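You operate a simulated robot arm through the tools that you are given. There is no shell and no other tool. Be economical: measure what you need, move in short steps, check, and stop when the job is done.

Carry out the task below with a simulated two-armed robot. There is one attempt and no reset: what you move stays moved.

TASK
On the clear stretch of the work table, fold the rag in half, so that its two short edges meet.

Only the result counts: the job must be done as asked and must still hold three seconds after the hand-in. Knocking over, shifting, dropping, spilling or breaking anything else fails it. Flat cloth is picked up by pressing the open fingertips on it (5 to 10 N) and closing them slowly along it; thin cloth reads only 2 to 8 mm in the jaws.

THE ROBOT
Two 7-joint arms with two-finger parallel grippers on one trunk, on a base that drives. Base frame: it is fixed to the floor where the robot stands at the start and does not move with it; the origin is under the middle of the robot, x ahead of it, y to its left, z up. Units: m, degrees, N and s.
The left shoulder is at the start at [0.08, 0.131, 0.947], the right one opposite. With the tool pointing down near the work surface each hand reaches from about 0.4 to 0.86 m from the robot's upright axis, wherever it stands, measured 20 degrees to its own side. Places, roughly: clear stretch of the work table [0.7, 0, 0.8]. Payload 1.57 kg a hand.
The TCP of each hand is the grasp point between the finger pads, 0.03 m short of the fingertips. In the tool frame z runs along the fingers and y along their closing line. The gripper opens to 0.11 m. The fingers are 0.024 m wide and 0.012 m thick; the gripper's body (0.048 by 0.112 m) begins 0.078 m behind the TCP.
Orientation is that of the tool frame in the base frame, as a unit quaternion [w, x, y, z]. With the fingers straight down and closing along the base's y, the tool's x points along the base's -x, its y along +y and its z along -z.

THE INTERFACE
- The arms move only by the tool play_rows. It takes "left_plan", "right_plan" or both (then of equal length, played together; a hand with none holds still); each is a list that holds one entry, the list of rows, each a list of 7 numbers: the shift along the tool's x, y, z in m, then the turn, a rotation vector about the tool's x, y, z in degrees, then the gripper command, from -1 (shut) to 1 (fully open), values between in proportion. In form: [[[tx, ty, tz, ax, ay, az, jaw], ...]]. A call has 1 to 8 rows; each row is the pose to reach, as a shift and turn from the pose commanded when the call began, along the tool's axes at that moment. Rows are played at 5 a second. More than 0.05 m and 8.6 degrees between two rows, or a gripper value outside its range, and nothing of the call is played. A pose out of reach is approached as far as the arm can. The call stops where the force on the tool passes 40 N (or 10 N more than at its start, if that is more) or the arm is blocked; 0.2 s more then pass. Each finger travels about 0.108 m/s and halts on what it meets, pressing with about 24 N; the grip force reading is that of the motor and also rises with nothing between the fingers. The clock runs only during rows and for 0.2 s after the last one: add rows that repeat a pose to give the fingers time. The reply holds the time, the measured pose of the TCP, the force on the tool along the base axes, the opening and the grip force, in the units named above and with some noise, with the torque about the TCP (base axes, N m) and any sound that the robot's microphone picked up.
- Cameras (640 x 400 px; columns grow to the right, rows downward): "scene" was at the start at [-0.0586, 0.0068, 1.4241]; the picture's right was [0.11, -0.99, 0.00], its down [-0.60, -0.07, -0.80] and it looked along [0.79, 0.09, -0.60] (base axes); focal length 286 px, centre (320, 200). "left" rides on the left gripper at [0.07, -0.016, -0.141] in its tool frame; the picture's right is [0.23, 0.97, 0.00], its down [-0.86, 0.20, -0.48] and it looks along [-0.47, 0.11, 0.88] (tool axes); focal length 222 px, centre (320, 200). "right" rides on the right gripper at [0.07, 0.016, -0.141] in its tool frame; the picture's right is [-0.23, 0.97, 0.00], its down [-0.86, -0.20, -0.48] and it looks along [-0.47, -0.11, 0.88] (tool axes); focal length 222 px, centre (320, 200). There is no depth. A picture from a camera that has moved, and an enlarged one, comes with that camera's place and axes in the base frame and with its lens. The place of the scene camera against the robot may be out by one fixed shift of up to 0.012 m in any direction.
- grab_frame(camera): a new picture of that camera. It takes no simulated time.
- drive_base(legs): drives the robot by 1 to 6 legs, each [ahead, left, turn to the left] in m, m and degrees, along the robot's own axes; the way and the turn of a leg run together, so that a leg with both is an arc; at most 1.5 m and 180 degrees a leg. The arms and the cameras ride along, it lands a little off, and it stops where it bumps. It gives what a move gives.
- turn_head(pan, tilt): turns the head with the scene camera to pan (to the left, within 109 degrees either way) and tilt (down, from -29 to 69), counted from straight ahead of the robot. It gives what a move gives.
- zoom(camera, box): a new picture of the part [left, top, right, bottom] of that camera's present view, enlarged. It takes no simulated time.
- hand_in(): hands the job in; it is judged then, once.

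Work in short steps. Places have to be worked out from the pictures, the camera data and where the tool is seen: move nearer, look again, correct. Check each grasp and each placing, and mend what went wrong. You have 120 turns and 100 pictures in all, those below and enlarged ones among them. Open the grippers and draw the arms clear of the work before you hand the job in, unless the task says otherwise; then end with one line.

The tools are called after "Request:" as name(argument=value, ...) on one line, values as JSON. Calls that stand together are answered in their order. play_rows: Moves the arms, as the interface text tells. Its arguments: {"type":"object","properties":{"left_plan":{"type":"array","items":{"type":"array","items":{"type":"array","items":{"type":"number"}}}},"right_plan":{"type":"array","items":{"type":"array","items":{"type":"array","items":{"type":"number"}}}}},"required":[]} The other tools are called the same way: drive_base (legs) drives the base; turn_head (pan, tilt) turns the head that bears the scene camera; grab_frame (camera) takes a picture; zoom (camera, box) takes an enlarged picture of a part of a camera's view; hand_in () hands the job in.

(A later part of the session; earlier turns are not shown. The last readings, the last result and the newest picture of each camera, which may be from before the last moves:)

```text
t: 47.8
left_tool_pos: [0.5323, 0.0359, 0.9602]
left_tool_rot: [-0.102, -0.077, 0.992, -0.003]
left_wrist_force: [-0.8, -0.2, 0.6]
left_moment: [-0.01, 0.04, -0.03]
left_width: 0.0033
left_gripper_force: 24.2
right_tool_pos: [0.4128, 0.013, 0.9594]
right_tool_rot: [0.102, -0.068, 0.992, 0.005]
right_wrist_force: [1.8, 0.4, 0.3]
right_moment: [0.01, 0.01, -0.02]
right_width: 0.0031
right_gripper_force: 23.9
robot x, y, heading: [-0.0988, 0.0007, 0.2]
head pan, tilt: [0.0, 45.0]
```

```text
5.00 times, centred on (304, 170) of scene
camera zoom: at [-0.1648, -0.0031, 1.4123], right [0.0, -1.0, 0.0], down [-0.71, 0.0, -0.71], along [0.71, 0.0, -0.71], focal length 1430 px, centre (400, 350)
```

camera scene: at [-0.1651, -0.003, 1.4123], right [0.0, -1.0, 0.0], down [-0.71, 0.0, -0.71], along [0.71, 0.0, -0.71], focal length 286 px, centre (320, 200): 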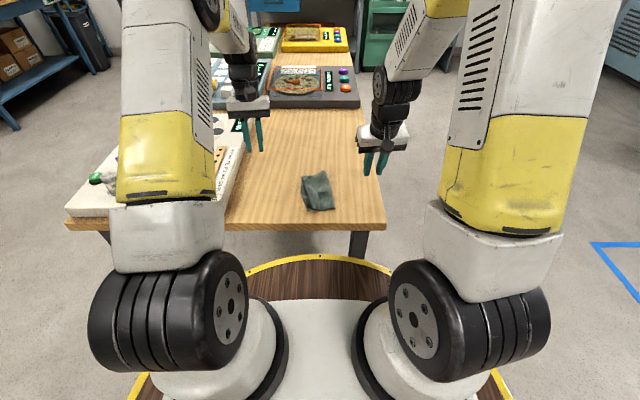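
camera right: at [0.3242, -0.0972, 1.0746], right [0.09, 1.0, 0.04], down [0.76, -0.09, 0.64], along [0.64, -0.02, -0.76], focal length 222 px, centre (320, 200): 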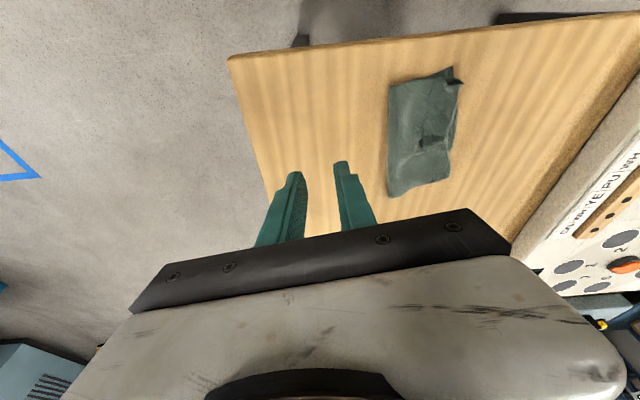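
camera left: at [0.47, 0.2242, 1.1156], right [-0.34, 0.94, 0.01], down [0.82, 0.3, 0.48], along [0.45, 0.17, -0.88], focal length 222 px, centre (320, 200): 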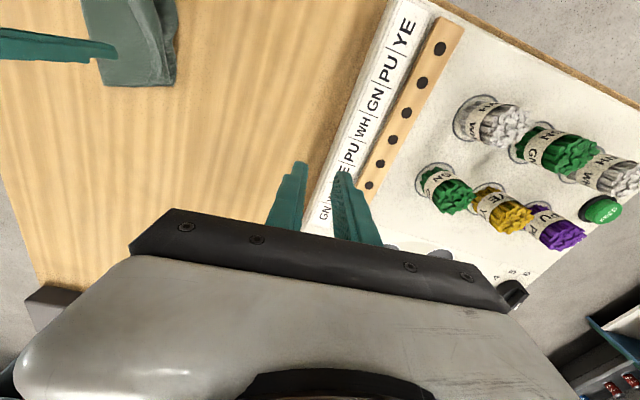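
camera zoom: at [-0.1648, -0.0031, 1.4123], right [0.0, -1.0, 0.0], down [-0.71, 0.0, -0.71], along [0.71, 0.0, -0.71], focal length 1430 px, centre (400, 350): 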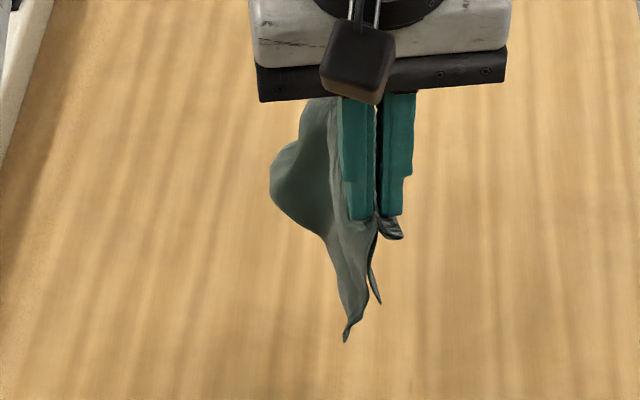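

The near end has opened into two free tips; the far end curls outward. I lower the rag, moving right as the flaps touch so they trail out to the left.

Request:
play_rows(left_plan=[[[-0.0058, 0, 0.0274, 0, 0, 0, -1], [-0.0114, 0, 0.0538, 0, 0, 0, -1], [-0.0141, -0.036, 0.0665, 0, 0, 0, -1], [-0.0173, -0.056, 0.0812, 0, 0, 0, -1], [-0.0204, -0.068, 0.0958, 0, 0, 0, -1], [-0.0229, -0.075, 0.1076, 0, 0, 0, -1], [-0.0245, -0.075, 0.1154, 0, 0, 0, -1], [-0.0245, -0.075, 0.1154, 0, 0, 0, -1]]], right_plan=[[[0.0058, 0, 0.0274, 0, 0, 0, -1], [0.0114, 0, 0.0538, 0, 0, 0, -1], [0.0141, -0.036, 0.0665, 0, 0, 0, -1], [0.0173, -0.056, 0.0812, 0, 0, 0, -1], [0.0204, -0.068, 0.0958, 0, 0, 0, -1], [0.0229, -0.075, 0.1076, 0, 0, 0, -1], [0.0245, -0.075, 0.1154, 0, 0, 0, -1], [0.0245, -0.075, 0.1154, 0, 0, 0, -1]]])

Request:
zoom(camera="left", box=[192, 0, 448, 240])

Request:
zoom(camera="scene", box=[256, 130, 384, 210])

```text
t: 49.6
left_tool_pos: [0.5447, -0.0375, 0.841]
left_tool_rot: [-0.102, -0.078, 0.992, -0.003]
left_wrist_force: [-3.7, -0.9, -0.3]
left_moment: [-0.05, 0.13, 0.01]
left_width: 0.0035
left_gripper_force: 24.3
right_tool_pos: [0.4216, -0.0639, 0.8421]
right_tool_rot: [0.102, -0.069, 0.992, 0.006]
right_wrist_force: [4.2, 1.7, 0.1]
right_moment: [0.04, -0.11, 0.0]
right_width: 0.0031
right_gripper_force: 24.1
robot x, y, heading: [-0.0992, 0.0007, 0.1]
head pan, tilt: [0.0, 45.0]
```

```text
1.67 times, centred on (320, 120) of left
camera zoom: at [0.5071, -0.0614, 0.9934], right [-0.37, 0.93, 0.06], down [0.89, 0.34, 0.3], along [0.26, 0.16, -0.95], focal length 370 px, centre (320, 333)
```

zoom: 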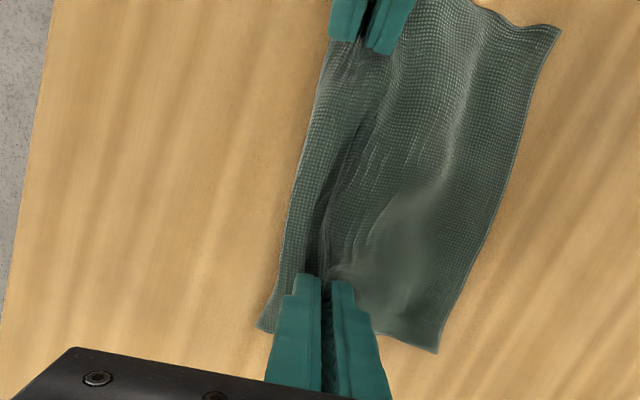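

```text
5.00 times, centred on (320, 170) of scene
camera zoom: at [-0.1649, -0.0031, 1.4123], right [0.0, -1.0, 0.0], down [-0.71, 0.0, -0.71], along [0.71, 0.0, -0.71], focal length 1430 px, centre (320, 350)
```

zoom: 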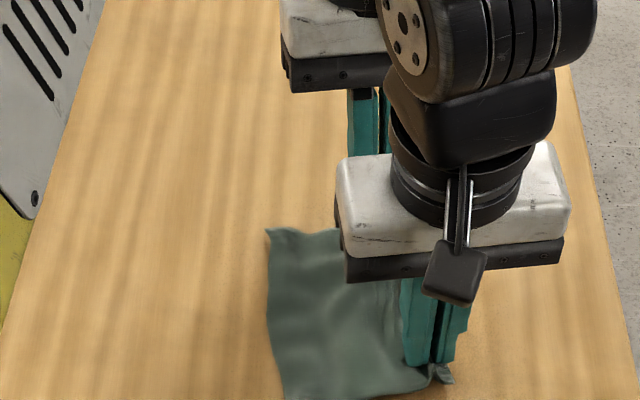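

The hem is fully open and lies flat to the left. Now I lower 4 mm and open both jaws gently.

Request:
play_rows(left_plan=[[[0.001, 0, 0.004, 0, 0, 0, -1], [0.001, 0, 0.004, 0, 0, 0, -0.92], [0.001, 0, 0.004, 0, 0, 0, -0.84], [0.001, 0, 0.004, 0, 0, 0, -0.74], [0.001, 0, 0.004, 0, 0, 0, -0.64], [0.001, 0, 0.002, 0, 0, 0, -0.56], [0.004, 0, -0.018, 0, 0, 0, -0.56], [0.012, 0, -0.055, 0, 0, 0, -0.56]]], right_plan=[[[0.001, 0, 0.004, 0, 0, 0, -1], [0.001, 0, 0.004, 0, 0, 0, -0.92], [0.001, 0, 0.004, 0, 0, 0, -0.84], [0.001, 0, 0.004, 0, 0, 0, -0.74], [0.001, 0, 0.004, 0, 0, 0, -0.64], [0.001, 0, 0.002, 0, 0, 0, -0.56], [-0.004, 0, -0.018, 0, 0, 0, -0.56], [-0.012, 0, -0.055, 0, 0, 0, -0.56]]])

Request:
play_rows(left_plan=[[[0, 0.04, -0.02, 0, 0, 0, -0.56], [0, 0.085, -0.03, 0, 0, 0, -0.56], [0, 0.13, -0.03, 0, 0, 0, -0.56], [0, 0.175, -0.03, 0, 0, 0, -0.56], [0, 0.22, -0.03, 0, 0, 0, -0.56]]], right_plan=[[[0, -0.04, -0.02, 0, 0, 0, -0.56], [0, -0.08, -0.03, 0, 0, 0, -0.56], [0, -0.12, -0.03, 0, 0, 0, -0.56], [0, -0.12, -0.03, 0, 0, 0, -0.56], [0, -0.12, -0.03, 0, 0, 0, -0.56]]])

Request:
zoom(camera="scene", box=[272, 150, 368, 210])

Request:
zoom(camera="right", box=[320, 30, 576, 190])

```text
t: 51.4
left_tool_pos: [0.5428, -0.0381, 0.8977]
left_tool_rot: [-0.102, -0.077, 0.992, -0.002]
left_wrist_force: [0.7, 0.4, 0.2]
left_moment: [-0.02, 0.01, 0.0]
left_width: 0.0241
left_gripper_force: 0.0
right_tool_pos: [0.4236, -0.0614, 0.8996]
right_tool_rot: [0.101, -0.07, 0.992, 0.005]
right_wrist_force: [-0.1, 0.9, -0.1]
right_moment: [-0.03, 0.0, -0.02]
right_width: 0.0244
right_gripper_force: 0.0
robot x, y, heading: [-0.1023, -0.0007, 0.1]
head pan, tilt: [0.0, 45.0]
```

```text
t: 52.6
left_tool_pos: [0.515, 0.1765, 0.9285]
left_tool_rot: [-0.102, -0.077, 0.992, -0.004]
left_wrist_force: [-0.2, -1.1, 0.2]
left_moment: [0.06, 0.01, 0.01]
left_width: 0.0243
left_gripper_force: 0.0
right_tool_pos: [0.4316, -0.1838, 0.9299]
right_tool_rot: [0.102, -0.069, 0.992, 0.004]
right_wrist_force: [0.1, -0.4, 0.6]
right_moment: [0.01, -0.02, 0.02]
right_width: 0.0241
right_gripper_force: 0.0
robot x, y, heading: [-0.1031, -0.0006, -0.2]
head pan, tilt: [0.0, 45.0]
```

```text
6.67 times, centred on (320, 180) of scene
camera zoom: at [-0.1648, -0.0035, 1.4123], right [0.0, -1.0, 0.0], down [-0.71, 0.0, -0.71], along [0.71, 0.0, -0.71], focal length 1906 px, centre (320, 333)
```

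zoom: 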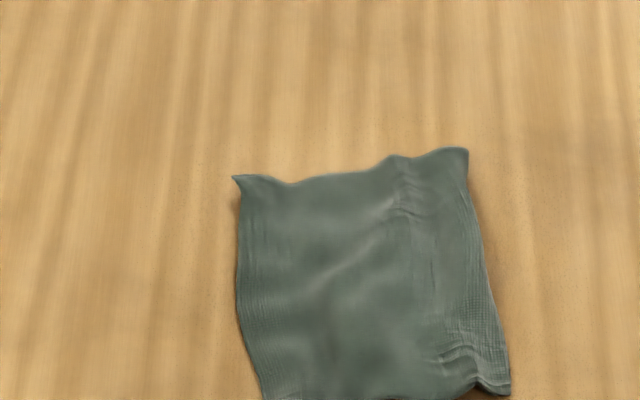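

```text
2.50 times, centred on (448, 110) of right
camera zoom: at [0.3327, -0.1804, 1.0549], right [0.09, 1.0, 0.04], down [0.76, -0.09, 0.64], along [0.64, -0.02, -0.77], focal length 555 px, centre (0, 425)
```

zoom: 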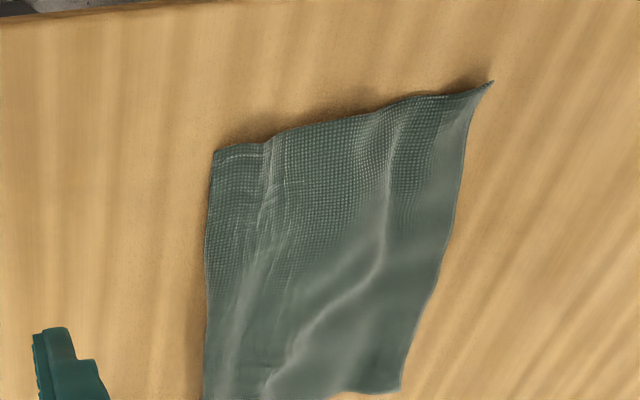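

The fold now lies flat with no hem. Top layer looks ~0.11 m wide, so it likely overhangs the hidden bottom edge; I check from the left hand's camera.

Request:
grab_frame(camera="left")

```text
35 pictures are left
camera left: at [0.4774, 0.1532, 1.0803], right [-0.37, 0.93, 0.06], down [0.89, 0.34, 0.3], along [0.26, 0.16, -0.95], focal length 222 px, centre (320, 200)
```

left: 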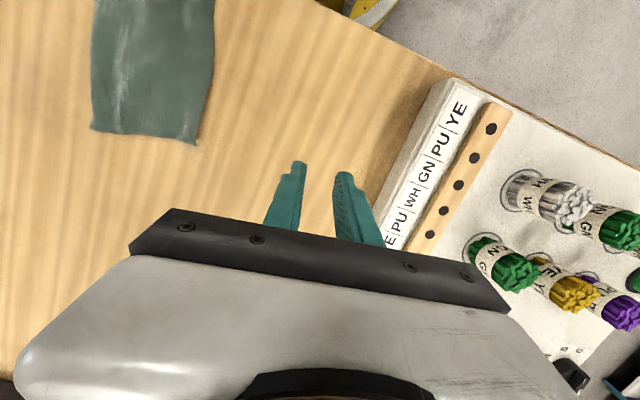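

The bottom edge is hidden from above. I'll turn the left hand 90° and lean it so its camera looks low from the left under the top edge.

Request:
play_rows(left_plan=[[[0, 0, 0, 0, -6, 0, -0.7], [0, 0, 0, 0, -12, 0, -1]]])

Request:
play_rows(left_plan=[[[0, 0, 0, 0, 0, 8, -1], [0, 0, 0, 0, 0, 16, -1], [0, 0, 0, 0, 0, 24, -1], [0, 0, 0, 0, 0, 32, -1], [0, 0, 0, 0, 0, 40, -1], [0, 0, 0, 0, 0, 48, -1], [0, 0, 0, 0, 0, 56, -1], [0, 0, 0, 0, 0, 64, -1]]])

Request:
play_rows(left_plan=[[[0, 0, 0, 0, 0, 8, -1], [0, 0, 0, 0, 0, 16, -1], [0, 0, 0, 0, 0, 18, -1]]])

Request:
play_rows(left_plan=[[[0, 0, 0, 0, -8, 0, -1], [0, 0, 0, 0, -16, 0, -1], [0, 0, 0, 0, -24, 0, -1], [0, 0, 0, 0, -32, 0, -1]]])

Request:
grab_frame(camera="left")

```text
t: 53.2
left_tool_pos: [0.5152, 0.1789, 0.9287]
left_tool_rot: [0.003, -0.077, 0.997, 0.005]
left_wrist_force: [0.3, -0.4, -0.2]
left_moment: [-0.02, 0.01, 0.03]
left_width: 0.0
left_gripper_force: 21.5
right_tool_pos: [0.432, -0.1829, 0.9293]
right_tool_rot: [0.102, -0.069, 0.992, 0.006]
right_wrist_force: [0.4, 0.2, -0.7]
right_moment: [0.01, 0.01, -0.03]
right_width: 0.0243
right_gripper_force: 0.0
robot x, y, heading: [-0.1036, -0.0016, -0.1]
head pan, tilt: [0.0, 45.0]
```

```text
t: 55.0
left_tool_pos: [0.5158, 0.1798, 0.9282]
left_tool_rot: [-0.001, 0.465, 0.885, 0.006]
left_wrist_force: [0.2, -0.4, 0.4]
left_moment: [-0.01, -0.04, 0.02]
left_width: 0.0
left_gripper_force: 21.5
right_tool_pos: [0.4303, -0.1815, 0.9292]
right_tool_rot: [0.101, -0.07, 0.992, 0.005]
right_wrist_force: [0.3, 0.2, -0.7]
right_moment: [0.02, -0.01, 0.0]
right_width: 0.024
right_gripper_force: 0.1
robot x, y, heading: [-0.0997, -0.0024, 0.2]
head pan, tilt: [0.0, 45.0]
```

```text
t: 55.8
left_tool_pos: [0.5156, 0.1806, 0.9287]
left_tool_rot: [-0.002, 0.596, 0.803, 0.005]
left_wrist_force: [0.1, -0.2, -0.2]
left_moment: [-0.03, 0.0, -0.02]
left_width: 0.0002
left_gripper_force: 21.9
right_tool_pos: [0.4313, -0.183, 0.9299]
right_tool_rot: [0.102, -0.069, 0.992, 0.006]
right_wrist_force: [0.9, -0.6, -0.1]
right_moment: [0.0, -0.04, -0.03]
right_width: 0.024
right_gripper_force: 0.1
robot x, y, heading: [-0.0997, 0.0012, -0.0]
head pan, tilt: [0.0, 45.0]
```

```text
t: 56.8
left_tool_pos: [0.5153, 0.1794, 0.9301]
left_tool_rot: [0.22, 0.574, 0.772, -0.159]
left_wrist_force: [0.5, -0.2, 0.5]
left_moment: [0.04, 0.02, 0.0]
left_width: 0.0
left_gripper_force: 21.5
right_tool_pos: [0.4314, -0.1834, 0.9288]
right_tool_rot: [0.102, -0.068, 0.992, 0.005]
right_wrist_force: [0.1, 0.3, 0.0]
right_moment: [0.07, 0.0, 0.02]
right_width: 0.0243
right_gripper_force: 0.1
robot x, y, heading: [-0.0994, 0.001, -0.1]
head pan, tilt: [0.0, 45.0]
```

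```text
34 pictures are left
camera left: at [0.4601, 0.3008, 1.0123], right [0.88, 0.47, -0.11], down [0.32, -0.4, 0.86], along [0.36, -0.79, -0.5], focal length 222 px, centre (320, 200)
```

left: 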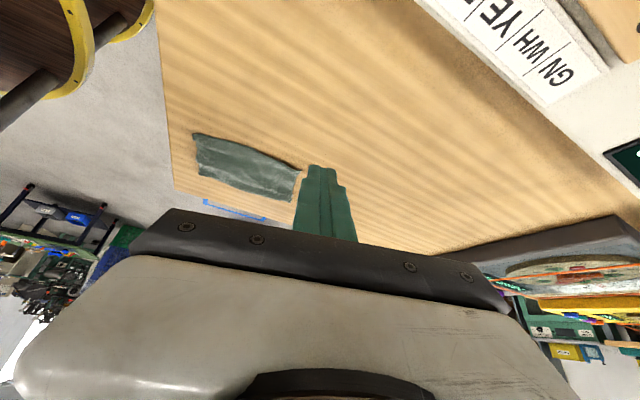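

Request:
zoom(camera="left", box=[176, 110, 320, 220])

```text
3.64 times, centred on (248, 165) of left
camera zoom: at [0.4601, 0.3008, 1.0123], right [0.88, 0.47, -0.11], down [0.32, -0.4, 0.86], along [0.36, -0.79, -0.5], focal length 808 px, centre (582, 327)
```

zoom: 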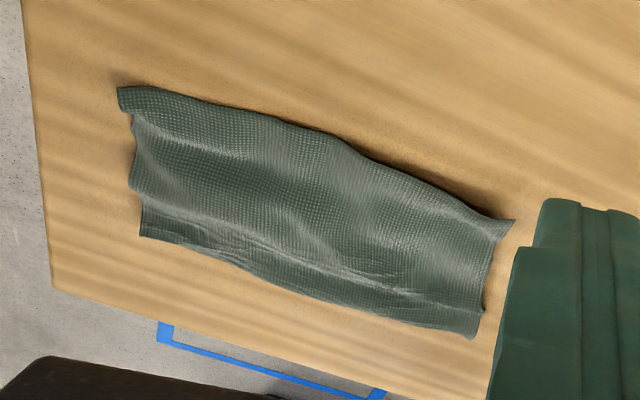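

No bottom layer peeks out, so the top overhangs by roughly 1.5–2 cm. I'll lift the top's left edge with both hands and set it back to the right. First the left hand returns to its gripping orientation.

Request:
play_rows(left_plan=[[[0, 0, 0, 0, 8, 0, -1], [0, 0, 0, 0, 16, 0, -0.8], [0, 0, 0, 0, 24, 0, -0.56], [0, 0, 0, 0, 32, 0, -0.56]]])

Request:
play_rows(left_plan=[[[0, 0, 0, 0, 0, -8, -0.56], [0, 0, 0, 0, 0, -16, -0.56], [0, 0, 0, 0, 0, -24, -0.56], [0, 0, 0, 0, 0, -32, -0.56], [0, 0, 0, 0, 0, -40, -0.56], [0, 0, 0, 0, 0, -48, -0.56], [0, 0, 0, 0, 0, -56, -0.56], [0, 0, 0, 0, 0, -64, -0.56]]])

Request:
play_rows(left_plan=[[[0, 0, 0, 0, 0, -8, -0.56], [0, 0, 0, 0, 0, -15, -0.56]]])

Request:
play_rows(left_plan=[[[0, 0, 0, 0, 6, 0, -0.56], [0, 0, 0, 0, 12, 0, -0.56], [0, 0, 0, 0, 12, 0, -0.56]]])

```text
t: 57.8
left_tool_pos: [0.5146, 0.1812, 0.9289]
left_tool_rot: [-0.003, 0.594, 0.804, 0.006]
left_wrist_force: [-0.1, 0.7, -0.8]
left_moment: [-0.03, -0.04, 0.0]
left_width: 0.0245
left_gripper_force: 0.0
right_tool_pos: [0.4314, -0.1817, 0.9295]
right_tool_rot: [0.101, -0.069, 0.992, 0.005]
right_wrist_force: [-0.4, 0.4, -0.2]
right_moment: [-0.01, -0.02, -0.06]
right_width: 0.0241
right_gripper_force: 0.0
robot x, y, heading: [-0.1, 0.0028, -0.1]
head pan, tilt: [0.0, 45.0]
```

```text
t: 59.6
left_tool_pos: [0.5161, 0.1795, 0.9286]
left_tool_rot: [0.002, 0.079, 0.997, 0.006]
left_wrist_force: [0.1, 0.2, -0.4]
left_moment: [0.03, 0.01, 0.04]
left_width: 0.024
left_gripper_force: 0.1
right_tool_pos: [0.432, -0.183, 0.9293]
right_tool_rot: [0.101, -0.069, 0.992, 0.006]
right_wrist_force: [0.1, 0.1, 0.7]
right_moment: [0.0, 0.01, -0.01]
right_width: 0.0243
right_gripper_force: 0.3
robot x, y, heading: [-0.1018, -0.0005, 0.0]
head pan, tilt: [0.0, 45.0]
```

```text
t: 60.2
left_tool_pos: [0.5161, 0.1806, 0.9281]
left_tool_rot: [0.002, -0.053, 0.999, 0.006]
left_wrist_force: [-0.5, -0.1, 0.3]
left_moment: [0.0, 0.02, 0.0]
left_width: 0.024
left_gripper_force: 0.1
right_tool_pos: [0.431, -0.1833, 0.9292]
right_tool_rot: [0.101, -0.069, 0.992, 0.006]
right_wrist_force: [-0.5, -0.1, 0.2]
right_moment: [-0.01, -0.02, -0.01]
right_width: 0.0241
right_gripper_force: 0.0
robot x, y, heading: [-0.1008, -0.0017, -0.2]
head pan, tilt: [0.0, 45.0]
```

```text
t: 61.0
left_tool_pos: [0.5156, 0.1787, 0.9291]
left_tool_rot: [-0.103, -0.051, 0.993, 0.0]
left_wrist_force: [-0.5, -0.1, -0.5]
left_moment: [0.01, 0.02, 0.05]
left_width: 0.0241
left_gripper_force: 0.1
right_tool_pos: [0.4322, -0.1825, 0.9294]
right_tool_rot: [0.102, -0.069, 0.992, 0.006]
right_wrist_force: [0.0, -0.1, 0.5]
right_moment: [0.0, 0.02, 0.02]
right_width: 0.0241
right_gripper_force: 0.2
robot x, y, heading: [-0.1012, -0.0018, -0.1]
head pan, tilt: [0.0, 45.0]
```

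Both hands move over the top's left edge, fingers straddling it, stopping 2–3 cm up.

Request:
play_rows(left_plan=[[[0, -0.028, 0, 0, 0, 0, -0.56], [0, -0.056, 0, 0, 0, 0, -0.56], [0, -0.084, 0, 0, 0, 0, -0.56], [0, -0.112, 0, 0, 0, 0, -0.56], [0, -0.1394, 0, 0, 0, 0, -0.56], [-0.0072, -0.1394, 0.0337, 0, 0, 0, -0.56], [-0.0144, -0.1394, 0.0675, 0, 0, 0, -0.56], [-0.0144, -0.1394, 0.0675, 0, 0, 0, -0.56]]], right_plan=[[[-0.0019, 0.0424, 0, 0, 0, 0, -0.56], [-0.0038, 0.0849, 0.001, 0, 0, 0, -0.56], [-0.0056, 0.1273, 0.001, 0, 0, 0, -0.56], [-0.0075, 0.1698, 0.002, 0, 0, 0, -0.56], [-0.0094, 0.2122, 0.002, 0, 0, 0, -0.56], [-0.0022, 0.2122, 0.0357, 0, 0, 0, -0.56], [0.005, 0.2122, 0.0695, 0, 0, 0, -0.56], [0.005, 0.2122, 0.0695, 0, 0, 0, -0.56]]])

Request:
zoom(camera="left", box=[192, 0, 448, 240])

Request:
zoom(camera="right", box=[192, 90, 448, 250])

```text
t: 62.8
left_tool_pos: [0.5307, 0.0404, 0.8566]
left_tool_rot: [-0.102, -0.052, 0.993, -0.001]
left_wrist_force: [0.5, 0.2, -0.3]
left_moment: [0.01, -0.02, -0.01]
left_width: 0.0245
left_gripper_force: 0.1
right_tool_pos: [0.4121, 0.0279, 0.8605]
right_tool_rot: [0.102, -0.068, 0.992, 0.005]
right_wrist_force: [0.4, 0.8, -0.8]
right_moment: [-0.02, 0.01, 0.05]
right_width: 0.0244
right_gripper_force: 0.1
robot x, y, heading: [-0.1022, 0.0014, 0.3]
head pan, tilt: [0.0, 45.0]
```

```text
1.67 times, centred on (320, 120) of left
camera zoom: at [0.4928, 0.0182, 1.008], right [-0.32, 0.95, 0.06], down [0.91, 0.29, 0.3], along [0.26, 0.15, -0.95], focal length 370 px, centre (320, 333)
```

zoom: 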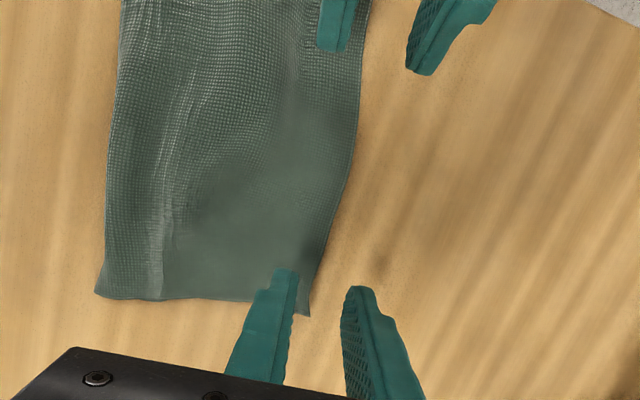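

```text
2.50 times, centred on (320, 170) of right
camera zoom: at [0.3128, 0.0309, 0.9852], right [0.09, 1.0, 0.04], down [0.76, -0.09, 0.64], along [0.64, -0.02, -0.76], focal length 555 px, centre (320, 275)
```

zoom: 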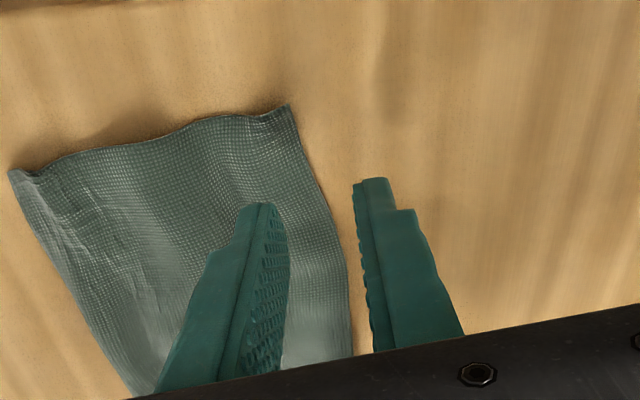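

Edges run midway between the fingers on both hands, as intended. Lowering to contact.

Request:
play_rows(left_plan=[[[-0.0024, 0, 0.0115, 0, 0, 0, -0.56], [-0.0047, 0, 0.022, 0, 0, 0, -0.56], [-0.0047, 0, 0.022, 0, 0, 0, -0.56]]], right_plan=[[[0.0026, 0, 0.0125, 0, 0, 0, -0.56], [0.0054, 0, 0.0252, 0, 0, 0, -0.56], [0.0054, 0, 0.0252, 0, 0, 0, -0.56]]])

```text
t: 63.6
left_tool_pos: [0.5313, 0.0415, 0.835]
left_tool_rot: [-0.102, -0.052, 0.993, -0.001]
left_wrist_force: [-0.6, 1.0, -0.7]
left_moment: [0.0, 0.01, -0.02]
left_width: 0.0243
left_gripper_force: 0.1
right_tool_pos: [0.4124, 0.0286, 0.8331]
right_tool_rot: [0.102, -0.069, 0.992, 0.005]
right_wrist_force: [-0.5, 0.1, 5.6]
right_moment: [-0.12, 0.02, -0.01]
right_width: 0.0243
right_gripper_force: 0.1
robot x, y, heading: [-0.1029, 0.0025, 0.4]
head pan, tilt: [0.0, 45.0]
```

Right at 5.6 N; left needs ~2 mm more.

Request:
play_rows(left_plan=[[[-0.0004, 0, 0.0018, 0, 0, 0, -0.56], [-0.0004, 0, 0.0018, 0, 0, 0, -0.56]]])

```text
t: 64.2
left_tool_pos: [0.5311, 0.0412, 0.8332]
left_tool_rot: [-0.101, -0.051, 0.994, 0.0]
left_wrist_force: [0.7, -0.1, 1.7]
left_moment: [-0.02, -0.01, 0.04]
left_width: 0.0247
left_gripper_force: 0.4
right_tool_pos: [0.4124, 0.0274, 0.8326]
right_tool_rot: [0.102, -0.069, 0.992, 0.005]
right_wrist_force: [0.2, 0.4, 6.9]
right_moment: [-0.11, -0.01, -0.01]
right_width: 0.0241
right_gripper_force: 0.2
robot x, y, heading: [-0.1013, -0.0015, -0.2]
head pan, tilt: [0.0, 45.0]
```

Left touches at 1.7 N; I add 0.5 mm there and close both slowly.

Request:
play_rows(left_plan=[[[-0.0001, 0, 0.0006, 0, 0, 0, -0.56], [-0.0001, 0, 0.0006, 0, 0, 0, -0.62], [-0.0001, 0, 0.0006, 0, 0, 0, -0.68], [-0.0001, 0, 0.0006, 0, 0, 0, -0.74], [-0.0001, 0, 0.0006, 0, 0, 0, -0.81], [-0.0001, 0, 0.0006, 0, 0, 0, -0.88], [-0.0001, 0, 0.0006, 0, 0, 0, -0.95], [-0.0001, 0, 0.0006, 0, 0, 0, -1]]], right_plan=[[[0, 0, 0, 0, 0, 0, -0.56], [0, 0, 0, 0, 0, 0, -0.62], [0, 0, 0, 0, 0, 0, -0.68], [0, 0, 0, 0, 0, 0, -0.74], [0, 0, 0, 0, 0, 0, -0.81], [0, 0, 0, 0, 0, 0, -0.88], [0, 0, 0, 0, 0, 0, -0.95], [0, 0, 0, 0, 0, 0, -1]]])

Request:
play_rows(left_plan=[[[0, 0, 0, 0, 0, 0, -1], [0.0042, 0, -0.02, 0, 0, 0, -1], [0.0063, 0, -0.029, 0, 0, 0, -1], [0.0063, 0, -0.029, 0, 0, 0, -1]]], right_plan=[[[0, 0, 0, 0, 0, 0, -1], [-0.0042, 0, -0.02, 0, 0, 0, -1], [-0.0063, 0, -0.029, 0, 0, 0, -1], [-0.0063, 0, -0.029, 0, 0, 0, -1]]])

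Request:
zoom(camera="left", box=[192, 0, 448, 240])

Request:
zoom(camera="right", box=[192, 90, 448, 250])

```text
t: 66.0
left_tool_pos: [0.5303, 0.0426, 0.8335]
left_tool_rot: [-0.102, -0.052, 0.993, 0.0]
left_wrist_force: [0.0, 0.9, 1.3]
left_moment: [0.01, -0.03, 0.0]
left_width: 0.0
left_gripper_force: 21.7
right_tool_pos: [0.4117, 0.0292, 0.8343]
right_tool_rot: [0.101, -0.069, 0.992, 0.005]
right_wrist_force: [-1.4, 2.5, 10.1]
right_moment: [0.05, 0.12, -0.01]
right_width: 0.0001
right_gripper_force: 21.1
robot x, y, heading: [-0.1012, -0.0007, -0.2]
head pan, tilt: [0.0, 45.0]
```

```text
t: 67.0
left_tool_pos: [0.5299, 0.0406, 0.8642]
left_tool_rot: [-0.103, -0.052, 0.993, 0.0]
left_wrist_force: [0.6, 0.1, -0.4]
left_moment: [-0.02, -0.04, 0.01]
left_width: 0.0
left_gripper_force: 21.5
right_tool_pos: [0.4132, 0.0284, 0.8615]
right_tool_rot: [0.101, -0.069, 0.992, 0.006]
right_wrist_force: [0.1, -0.3, 0.0]
right_moment: [-0.04, -0.03, 0.01]
right_width: 0.0
right_gripper_force: 21.1
robot x, y, heading: [-0.1005, 0.0021, -0.0]
head pan, tilt: [0.0, 45.0]
```

```text
1.67 times, centred on (320, 120) of left
camera zoom: at [0.4917, 0.0183, 1.0155], right [-0.32, 0.95, 0.06], down [0.91, 0.29, 0.3], along [0.26, 0.15, -0.95], focal length 370 px, centre (320, 333)
```

zoom: 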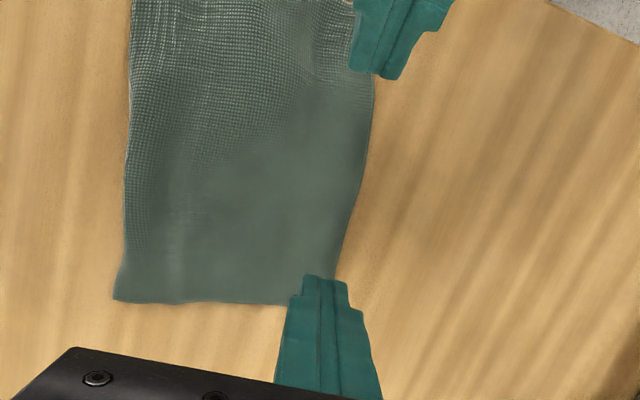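

```text
2.50 times, centred on (320, 170) of right
camera zoom: at [0.3142, 0.0321, 0.9881], right [0.09, 1.0, 0.04], down [0.76, -0.09, 0.64], along [0.64, -0.02, -0.77], focal length 555 px, centre (320, 275)
```

zoom: 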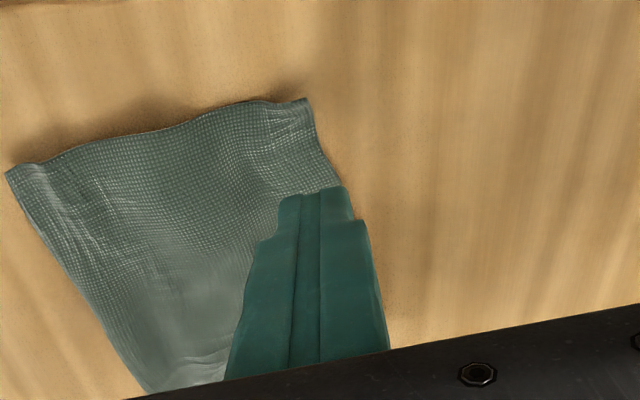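

Both slipped off (0 mm); I need both fingertips on the cloth. The edge is now at y≈0.039/0.050, so I shift 1 cm inward with 1.8 cm openings and go down again.

Request:
play_rows(left_plan=[[[0, -0.005, 0, 0, 0, 0, -0.8], [0, -0.011, 0, 0, 0, 0, -0.67], [-0.003, -0.011, 0.014, 0, 0, 0, -0.67], [-0.0062, -0.011, 0.0295, 0, 0, 0, -0.67], [-0.0062, -0.011, 0.0295, 0, 0, 0, -0.67]]], right_plan=[[[0, -0.005, 0, 0, 0, 0, -0.8], [0, -0.011, 0, 0, 0, 0, -0.67], [0.003, -0.011, 0.014, 0, 0, 0, -0.67], [0.0058, -0.011, 0.0275, 0, 0, 0, -0.67], [0.0058, -0.011, 0.0275, 0, 0, 0, -0.67]]])

```text
t: 68.2
left_tool_pos: [0.5318, 0.0302, 0.8342]
left_tool_rot: [-0.101, -0.052, 0.993, 0.0]
left_wrist_force: [-1.8, -0.4, 7.2]
left_moment: [-0.19, -0.02, 0.01]
left_width: 0.0184
left_gripper_force: 0.0
right_tool_pos: [0.4144, 0.018, 0.8356]
right_tool_rot: [0.102, -0.068, 0.992, 0.005]
right_wrist_force: [0.4, 0.4, 0.6]
right_moment: [0.03, 0.01, -0.01]
right_width: 0.0182
right_gripper_force: 0.2
robot x, y, heading: [-0.1012, 0.0021, 0.4]
head pan, tilt: [0.0, 45.0]
```

Request:
play_rows(left_plan=[[[0, 0, 0.0003, 0, 0, 0, -0.67], [0, 0, 0.0003, 0, 0, 0, -0.67]]], right_plan=[[[0.0004, 0, 0.002, 0, 0, 0, -0.67], [0.0004, 0, 0.002, 0, 0, 0, -0.67]]])

```text
t: 68.8
left_tool_pos: [0.5324, 0.0303, 0.8334]
left_tool_rot: [-0.101, -0.051, 0.994, 0.0]
left_wrist_force: [0.6, 0.2, 11.0]
left_moment: [-0.2, -0.11, 0.01]
left_width: 0.0179
left_gripper_force: 0.0
right_tool_pos: [0.4141, 0.019, 0.8336]
right_tool_rot: [0.101, -0.068, 0.992, 0.004]
right_wrist_force: [0.3, 0.3, 0.4]
right_moment: [-0.01, 0.01, 0.0]
right_width: 0.018
right_gripper_force: 0.0
robot x, y, heading: [-0.1022, -0.002, -0.1]
head pan, tilt: [0.0, 45.0]
```

Left is firmly on; right still not touching. Lower the right 1.2 mm and then close both slowly.

Request:
play_rows(right_plan=[[[0.0003, 0, 0.0013, 0, 0, 0, -0.67], [0.0003, 0, 0.0013, 0, 0, 0, -0.67]]])

```text
t: 69.4
left_tool_pos: [0.5311, 0.031, 0.8333]
left_tool_rot: [-0.101, -0.052, 0.993, -0.001]
left_wrist_force: [2.8, 0.4, 10.0]
left_moment: [-0.18, -0.16, 0.07]
left_width: 0.0183
left_gripper_force: 0.0
right_tool_pos: [0.4144, 0.0181, 0.8338]
right_tool_rot: [0.104, -0.07, 0.992, 0.007]
right_wrist_force: [-4.8, -2.8, 34.3]
right_moment: [-0.2, 0.34, -0.05]
right_width: 0.0178
right_gripper_force: 0.0
robot x, y, heading: [-0.0999, 0.0001, 0.0]
head pan, tilt: [0.0, 45.0]
```

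Too hard on the right; back up 0.9 mm.

Request:
play_rows(right_plan=[[[-0.0002, 0, -0.0009, 0, 0, 0, -0.67], [-0.0002, 0, -0.0009, 0, 0, 0, -0.67]]])

```text
t: 70.0
left_tool_pos: [0.5326, 0.0306, 0.8329]
left_tool_rot: [-0.102, -0.052, 0.993, 0.0]
left_wrist_force: [1.3, 0.4, 12.5]
left_moment: [-0.18, -0.13, 0.04]
left_width: 0.0182
left_gripper_force: 0.0
right_tool_pos: [0.4156, 0.0179, 0.8333]
right_tool_rot: [0.104, -0.069, 0.992, 0.005]
right_wrist_force: [1.3, -1.6, 27.4]
right_moment: [-0.1, 0.05, 0.01]
right_width: 0.0184
right_gripper_force: 0.0
robot x, y, heading: [-0.1042, 0.0011, -0.4]
head pan, tilt: [0.0, 45.0]
```

Request:
play_rows(left_plan=[[[0, 0, -0.0002, 0, 0, 0, -0.67], [0, 0, -0.0002, 0, 0, 0, -0.67]]], right_plan=[[[-0.0002, 0, -0.001, 0, 0, 0, -0.67], [-0.0002, 0, -0.001, 0, 0, 0, -0.67]]])

```text
t: 70.6
left_tool_pos: [0.5324, 0.0309, 0.8345]
left_tool_rot: [-0.103, -0.052, 0.993, -0.001]
left_wrist_force: [1.2, -0.3, 11.8]
left_moment: [-0.2, -0.13, -0.01]
left_width: 0.0184
left_gripper_force: 0.3
right_tool_pos: [0.4145, 0.0186, 0.8327]
right_tool_rot: [0.1, -0.07, 0.993, 0.006]
right_wrist_force: [3.1, 0.5, 9.7]
right_moment: [0.06, -0.02, -0.04]
right_width: 0.0182
right_gripper_force: 0.1
robot x, y, heading: [-0.0991, -0.0026, -0.1]
head pan, tilt: [0.0, 45.0]
```

Both near 10 N. Close slowly, then lift 3 cm and look.

Request:
play_rows(left_plan=[[[0, 0, 0, 0, 0, 0, -0.72], [0, 0, 0, 0, 0, 0, -0.77], [0, 0, 0, 0, 0, 0, -0.82], [0, 0, 0, 0, 0, 0, -0.87], [0, 0, 0, 0, 0, 0, -0.91], [0, 0, 0, 0, 0, 0, -0.95], [0, 0, 0, 0, 0, 0, -1], [0, 0, 0, 0, 0, 0, -1]]], right_plan=[[[0, 0, 0, 0, 0, 0, -0.72], [0, 0, 0, 0, 0, 0, -0.77], [0, 0, 0, 0, 0, 0, -0.82], [0, 0, 0, 0, 0, 0, -0.87], [0, 0, 0, 0, 0, 0, -0.91], [0, 0, 0, 0, 0, 0, -0.95], [0, 0, 0, 0, 0, 0, -1], [0, 0, 0, 0, 0, 0, -1]]])

Request:
play_rows(left_plan=[[[0, 0, 0, 0, 0, 0, -1], [0.0042, 0, -0.02, 0, 0, 0, -1], [0.0063, 0, -0.029, 0, 0, 0, -1], [0.0063, 0, -0.029, 0, 0, 0, -1]]], right_plan=[[[0, 0, 0, 0, 0, 0, -1], [-0.0042, 0, -0.02, 0, 0, 0, -1], [-0.0063, 0, -0.029, 0, 0, 0, -1], [-0.0063, 0, -0.029, 0, 0, 0, -1]]])

Request:
zoom(camera="left", box=[192, 0, 448, 240])

Request:
zoom(camera="right", box=[192, 90, 448, 250])

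```text
t: 72.4
left_tool_pos: [0.5309, 0.0306, 0.8334]
left_tool_rot: [-0.101, -0.051, 0.994, 0.0]
left_wrist_force: [-0.3, -2.5, 9.1]
left_moment: [-0.14, -0.05, -0.03]
left_width: 0.0
left_gripper_force: 21.6
right_tool_pos: [0.4141, 0.0173, 0.8343]
right_tool_rot: [0.101, -0.069, 0.992, 0.006]
right_wrist_force: [0.5, 0.2, 1.3]
right_moment: [0.02, 0.01, -0.02]
right_width: 0.0016
right_gripper_force: 23.3
robot x, y, heading: [-0.1012, -0.0042, -0.0]
head pan, tilt: [0.0, 45.0]
```

```text
t: 73.4
left_tool_pos: [0.5306, 0.0314, 0.8631]
left_tool_rot: [-0.102, -0.051, 0.993, -0.001]
left_wrist_force: [-0.1, 0.1, 0.0]
left_moment: [0.02, -0.01, 0.0]
left_width: 0.0
left_gripper_force: 21.1
right_tool_pos: [0.4143, 0.0176, 0.8615]
right_tool_rot: [0.102, -0.069, 0.992, 0.006]
right_wrist_force: [0.6, 1.0, 0.0]
right_moment: [-0.04, -0.04, 0.01]
right_width: 0.0017
right_gripper_force: 23.7
robot x, y, heading: [-0.1008, 0.0016, 0.1]
head pan, tilt: [0.0, 45.0]
```

```text
1.67 times, centred on (320, 120) of left
camera zoom: at [0.4927, 0.0092, 1.0143], right [-0.32, 0.95, 0.06], down [0.91, 0.29, 0.3], along [0.26, 0.15, -0.95], focal length 370 px, centre (320, 333)
```

zoom: 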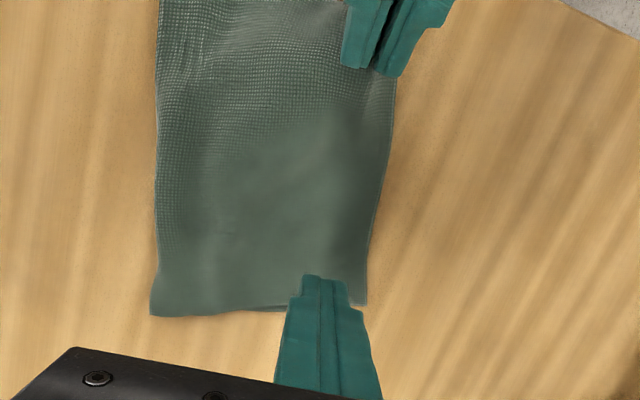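

```text
2.50 times, centred on (320, 170) of right
camera zoom: at [0.3149, 0.0214, 0.9883], right [0.09, 1.0, 0.04], down [0.76, -0.09, 0.64], along [0.64, -0.02, -0.77], focal length 555 px, centre (320, 275)
```

zoom: 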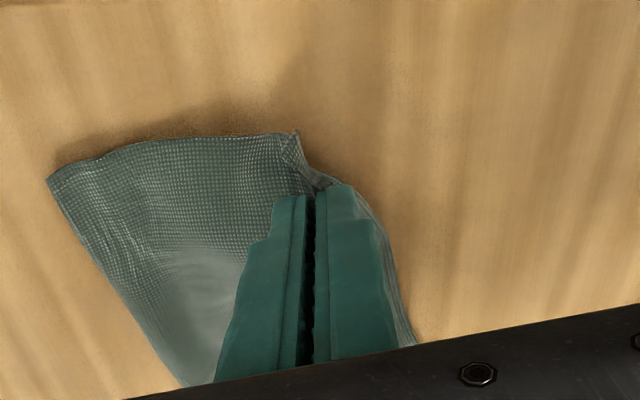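

Right hand holds the near corner (single layer, 1.7 mm); the left slipped. I raise the right 2 cm more and look for the bottom layer's edge from the left hand, raised for a better view.

Request:
play_rows(left_plan=[[[0, 0.02, -0.02, 0, 0, 0, -1], [0, 0.04, -0.05, 0, 0, 0, -1], [0, 0.06, -0.08, 0, 0, 0, -1]]], right_plan=[[[-0.002, 0, -0.01, 0, 0, 0, -1], [-0.0042, 0, -0.02, 0, 0, 0, -1], [-0.0042, 0, -0.02, 0, 0, 0, -1]]])

Request:
zoom(camera="left", box=[100, 0, 356, 160])

Request:
zoom(camera="scene", box=[272, 150, 368, 210])

```text
t: 74.2
left_tool_pos: [0.5418, 0.0918, 0.9429]
left_tool_rot: [-0.103, -0.051, 0.993, 0.001]
left_wrist_force: [0.8, 0.5, -0.5]
left_moment: [0.0, 0.0, -0.02]
left_width: 0.0
left_gripper_force: 21.5
right_tool_pos: [0.415, 0.0183, 0.8822]
right_tool_rot: [0.102, -0.069, 0.992, 0.005]
right_wrist_force: [-0.2, -0.2, 1.2]
right_moment: [0.04, -0.02, 0.03]
right_width: 0.0017
right_gripper_force: 23.5
robot x, y, heading: [-0.1036, 0.0016, -0.1]
head pan, tilt: [0.0, 45.0]
```

```text
2.50 times, centred on (228, 80) of left
camera zoom: at [0.5035, 0.0685, 1.0938], right [-0.32, 0.95, 0.06], down [0.91, 0.29, 0.3], along [0.26, 0.15, -0.95], focal length 555 px, centre (550, 500)
```

zoom: 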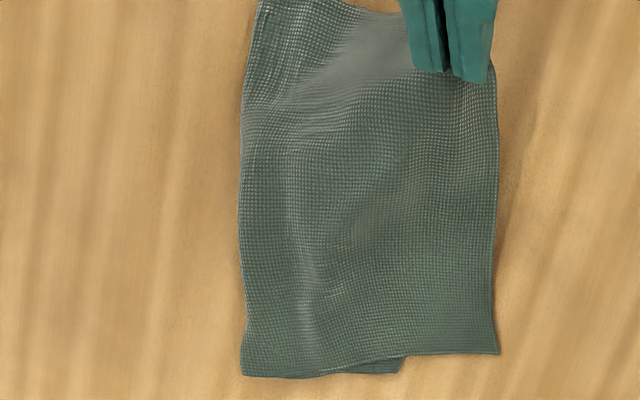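

```text
6.67 times, centred on (320, 180) of scene
camera zoom: at [-0.1647, -0.0032, 1.4123], right [0.0, -1.0, 0.0], down [-0.71, 0.0, -0.71], along [0.71, 0.0, -0.71], focal length 1906 px, centre (320, 333)
```

zoom: 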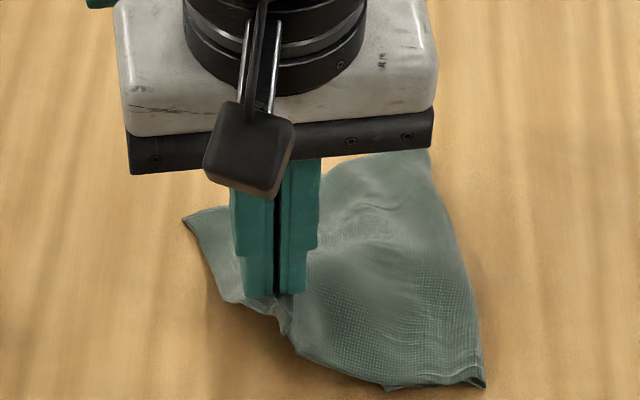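

Now I see the bottom's far-left corner peeking out: the top overhangs there by ~4–5 cm. So I'll grip the far corner of that single-layer overhang too and re-lay the edge further right. First lower the right hand with the held corner and look again.

Request:
play_rows(right_plan=[[[0.008, -0.004, 0.014, 0, 0, 0, -1], [0.016, -0.008, 0.03, 0, 0, 0, -1], [0.016, -0.008, 0.03, 0, 0, 0, -1]]], left_plan=[[[0, 0, 0, 0, 0, 0, -0.7], [0, 0, 0, 0, 0, 0, -0.455], [0, 0, 0, 0, 0, 0, -0.455]]])

Request:
zoom(camera="left", box=[100, 0, 356, 160])

```text
t: 75.0
left_tool_pos: [0.5421, 0.0901, 0.9419]
left_tool_rot: [-0.102, -0.052, 0.993, 0.0]
left_wrist_force: [-0.1, 0.6, -0.4]
left_moment: [0.0, 0.02, 0.01]
left_width: 0.0298
left_gripper_force: 0.0
right_tool_pos: [0.4049, 0.0089, 0.8505]
right_tool_rot: [0.102, -0.07, 0.992, 0.006]
right_wrist_force: [0.0, 0.7, 0.6]
right_moment: [0.03, -0.02, 0.02]
right_width: 0.0019
right_gripper_force: 23.1
robot x, y, heading: [-0.1037, -0.0019, -0.1]
head pan, tilt: [0.0, 45.0]
```

```text
2.50 times, centred on (228, 80) of left
camera zoom: at [0.5035, 0.0684, 1.0936], right [-0.32, 0.95, 0.06], down [0.91, 0.29, 0.3], along [0.26, 0.15, -0.95], focal length 555 px, centre (550, 500)
```

zoom: 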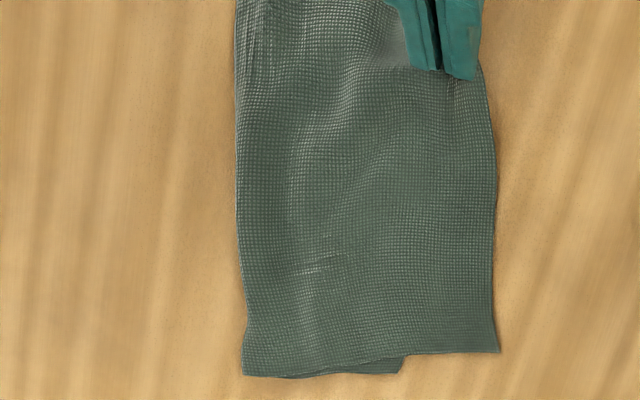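

Far corner of the top is at (0.517,0.065). I bring the left hand over a spot 2.6 cm inside the edge, in the single-layer overhang.

Request:
play_rows(left_plan=[[[0.016, -0.025, 0.0035, 0, 0, -3, -0.455], [0.0331, -0.0501, 0.0071, 0, 0, -7, -0.455], [0.0246, -0.0501, 0.0471, 0, 0, -7, -0.455], [0.016, -0.0501, 0.0873, 0, 0, -7, -0.455], [0.0135, -0.0501, 0.0993, 0, 0, -7, -0.455], [0.0135, -0.0501, 0.0993, 0, 0, -7, -0.455]]])

Request:
zoom(camera="left", box=[192, 0, 448, 240])

```text
t: 76.4
left_tool_pos: [0.5123, 0.0391, 0.8466]
left_tool_rot: [-0.102, -0.111, 0.989, 0.007]
left_wrist_force: [-0.1, -0.2, -0.1]
left_moment: [-0.02, -0.06, 0.04]
left_width: 0.0302
left_gripper_force: 0.0
right_tool_pos: [0.4065, 0.0088, 0.852]
right_tool_rot: [0.101, -0.07, 0.992, 0.006]
right_wrist_force: [-0.2, -0.4, 0.4]
right_moment: [0.01, 0.0, 0.0]
right_width: 0.0017
right_gripper_force: 23.3
robot x, y, heading: [-0.1057, -0.0009, -0.1]
head pan, tilt: [0.0, 45.0]
```

```text
1.67 times, centred on (320, 120) of left
camera zoom: at [0.4772, 0.0082, 0.997], right [-0.43, 0.9, 0.08], down [0.87, 0.39, 0.3], along [0.24, 0.2, -0.95], focal length 370 px, centre (320, 333)
```

zoom: 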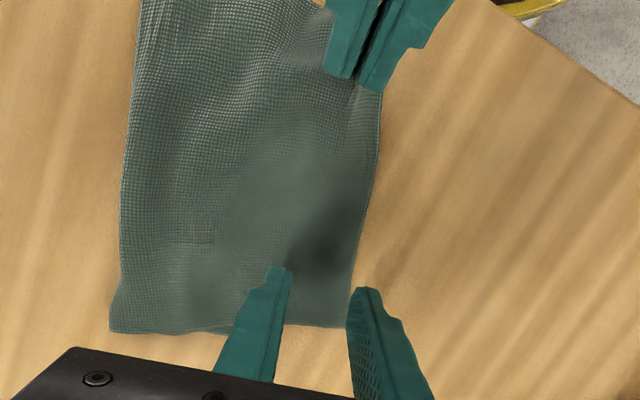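

The left-hand finger would be half off the edge; I shift 6 mm further in and go down to contact.

Request:
play_rows(left_plan=[[[0, -0.006, 0, 0, 0, 0, -0.455], [-0.0014, -0.006, 0.007, 0, 0, 0, -0.455], [-0.0027, -0.006, 0.0125, 0, 0, 0, -0.455], [-0.0027, -0.006, 0.0125, 0, 0, 0, -0.455]]])

```text
t: 77.4
left_tool_pos: [0.5149, 0.0335, 0.8339]
left_tool_rot: [-0.102, -0.112, 0.988, 0.006]
left_wrist_force: [-1.3, 0.3, 5.7]
left_moment: [-0.16, -0.02, -0.05]
left_width: 0.0296
left_gripper_force: 0.1
right_tool_pos: [0.4055, 0.008, 0.851]
right_tool_rot: [0.102, -0.07, 0.992, 0.005]
right_wrist_force: [0.0, 0.7, -0.1]
right_moment: [0.01, 0.0, 0.02]
right_width: 0.0017
right_gripper_force: 24.0
robot x, y, heading: [-0.1018, 0.0019, -0.2]
head pan, tilt: [0.0, 45.0]
```

The moment shows only the inner finger pressing, so I roll the hand 1.5° to bring the outer finger down too.

Request:
play_rows(left_plan=[[[0, 0, 0, 1.5, 0, 0, -0.455], [0, 0, 0, 1.5, 0, 0, -0.455]]])

```text
t: 78.0
left_tool_pos: [0.5143, 0.0338, 0.8341]
left_tool_rot: [-0.1, -0.112, 0.989, -0.006]
left_wrist_force: [-0.6, 1.3, 9.9]
left_moment: [-0.11, -0.06, 0.01]
left_width: 0.0287
left_gripper_force: 0.0
right_tool_pos: [0.4058, 0.0094, 0.8516]
right_tool_rot: [0.102, -0.069, 0.992, 0.006]
right_wrist_force: [-0.1, -0.4, -0.2]
right_moment: [-0.01, 0.01, 0.02]
right_width: 0.0015
right_gripper_force: 23.5
robot x, y, heading: [-0.0982, 0.0026, -0.3]
head pan, tilt: [0.0, 45.0]
```

Now both fingers carry load (moment per newton dropped to −11 mm). Close slowly.

Request:
play_rows(left_plan=[[[0, 0, 0, 0, 0, 0, -0.53], [0, 0, 0, 0, 0, 0, -0.6], [0, 0, 0, 0, 0, 0, -0.67], [0, 0, 0, 0, 0, 0, -0.74], [0, 0, 0, 0, 0, 0, -0.81], [0, 0, 0, 0, 0, 0, -0.88], [0, 0, 0, 0, 0, 0, -0.95], [0, 0, 0, 0, 0, 0, -1]]])

Request:
play_rows(left_plan=[[[0, 0, 0, 0, 0, 0, -1], [0.002, 0, -0.009, 0, 0, 0, -1], [0.0036, 0, -0.017, 0, 0, 0, -1], [0.0036, 0, -0.017, 0, 0, 0, -1]]])

Request:
zoom(camera="left", box=[192, 0, 448, 240])

```text
t: 79.8
left_tool_pos: [0.5137, 0.0324, 0.8338]
left_tool_rot: [-0.1, -0.113, 0.988, -0.006]
left_wrist_force: [0.0, -0.9, 9.0]
left_moment: [-0.08, -0.07, -0.01]
left_width: 0.0
left_gripper_force: 21.2
right_tool_pos: [0.4056, 0.0091, 0.8524]
right_tool_rot: [0.101, -0.069, 0.992, 0.006]
right_wrist_force: [-0.2, 0.3, -0.8]
right_moment: [0.0, -0.04, 0.02]
right_width: 0.0016
right_gripper_force: 23.5
robot x, y, heading: [-0.1034, 0.0003, -0.2]
head pan, tilt: [0.0, 45.0]
```

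```text
t: 80.8
left_tool_pos: [0.5144, 0.0329, 0.8503]
left_tool_rot: [-0.102, -0.112, 0.988, -0.006]
left_wrist_force: [-1.2, -0.1, 0.4]
left_moment: [-0.01, 0.0, -0.01]
left_width: 0.0
left_gripper_force: 21.0
right_tool_pos: [0.4069, 0.0093, 0.8515]
right_tool_rot: [0.101, -0.07, 0.992, 0.005]
right_wrist_force: [0.7, -0.8, 0.3]
right_moment: [0.03, -0.02, 0.02]
right_width: 0.0012
right_gripper_force: 23.7
robot x, y, heading: [-0.1002, -0.0011, -0.1]
head pan, tilt: [0.0, 45.0]
```

```text
1.67 times, centred on (320, 120) of left
camera zoom: at [0.4786, 0.0057, 1.0018], right [-0.44, 0.9, 0.06], down [0.87, 0.4, 0.3], along [0.25, 0.18, -0.95], focal length 370 px, centre (320, 333)
```

zoom: 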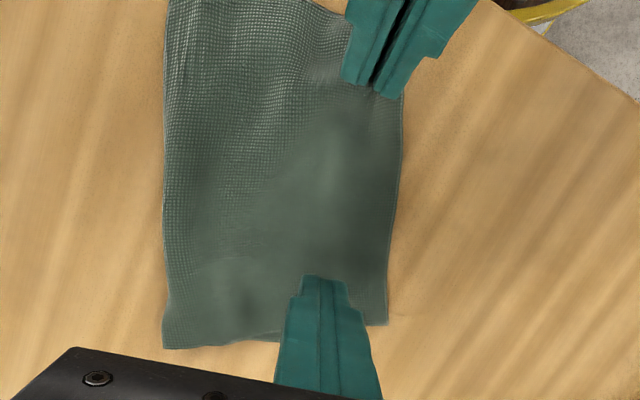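

Missed again; the outer finger wasn't pressing enough. There is now ~4.5 cm of overhang, so I retry with both fingers well on it and another 2° of roll.

Request:
play_rows(left_plan=[[[0, 0.006, 0, 1, 0, 0, -0.8], [0, 0.012, 0, 2, 0, 0, -0.455], [0, 0.012, 0, 2, 0, 0, -0.455], [-0.002, 0.012, 0.008, 2, 0, 0, -0.455], [-0.0034, 0.012, 0.0163, 2, 0, 0, -0.455], [-0.0034, 0.012, 0.0163, 2, 0, 0, -0.455]]])

```text
t: 82.2
left_tool_pos: [0.5121, 0.0459, 0.8336]
left_tool_rot: [-0.099, -0.115, 0.988, -0.024]
left_wrist_force: [-0.3, 0.0, 2.2]
left_moment: [-0.01, 0.02, 0.02]
left_width: 0.03
left_gripper_force: 0.1
right_tool_pos: [0.4055, 0.0097, 0.8509]
right_tool_rot: [0.103, -0.069, 0.992, 0.005]
right_wrist_force: [0.0, 0.5, -0.5]
right_moment: [-0.02, -0.02, 0.02]
right_width: 0.0018
right_gripper_force: 23.3
robot x, y, heading: [-0.0996, -0.0009, 0.2]
head pan, tilt: [0.0, 45.0]
```

Request:
play_rows(left_plan=[[[-0.0001, 0, 0.0005, 0, 0, 0, -0.455], [-0.0001, 0, 0.0005, 0, 0, 0, -0.455]]])

```text
t: 82.8
left_tool_pos: [0.5126, 0.0455, 0.8348]
left_tool_rot: [-0.098, -0.115, 0.988, -0.023]
left_wrist_force: [-0.5, 0.8, 7.6]
left_moment: [0.07, 0.02, -0.02]
left_width: 0.0298
left_gripper_force: 0.1
right_tool_pos: [0.407, 0.0093, 0.852]
right_tool_rot: [0.103, -0.069, 0.992, 0.006]
right_wrist_force: [-0.4, 0.2, 0.1]
right_moment: [0.05, 0.01, 0.04]
right_width: 0.0015
right_gripper_force: 23.7
robot x, y, heading: [-0.0964, -0.0017, 0.1]
head pan, tilt: [0.0, 45.0]
```

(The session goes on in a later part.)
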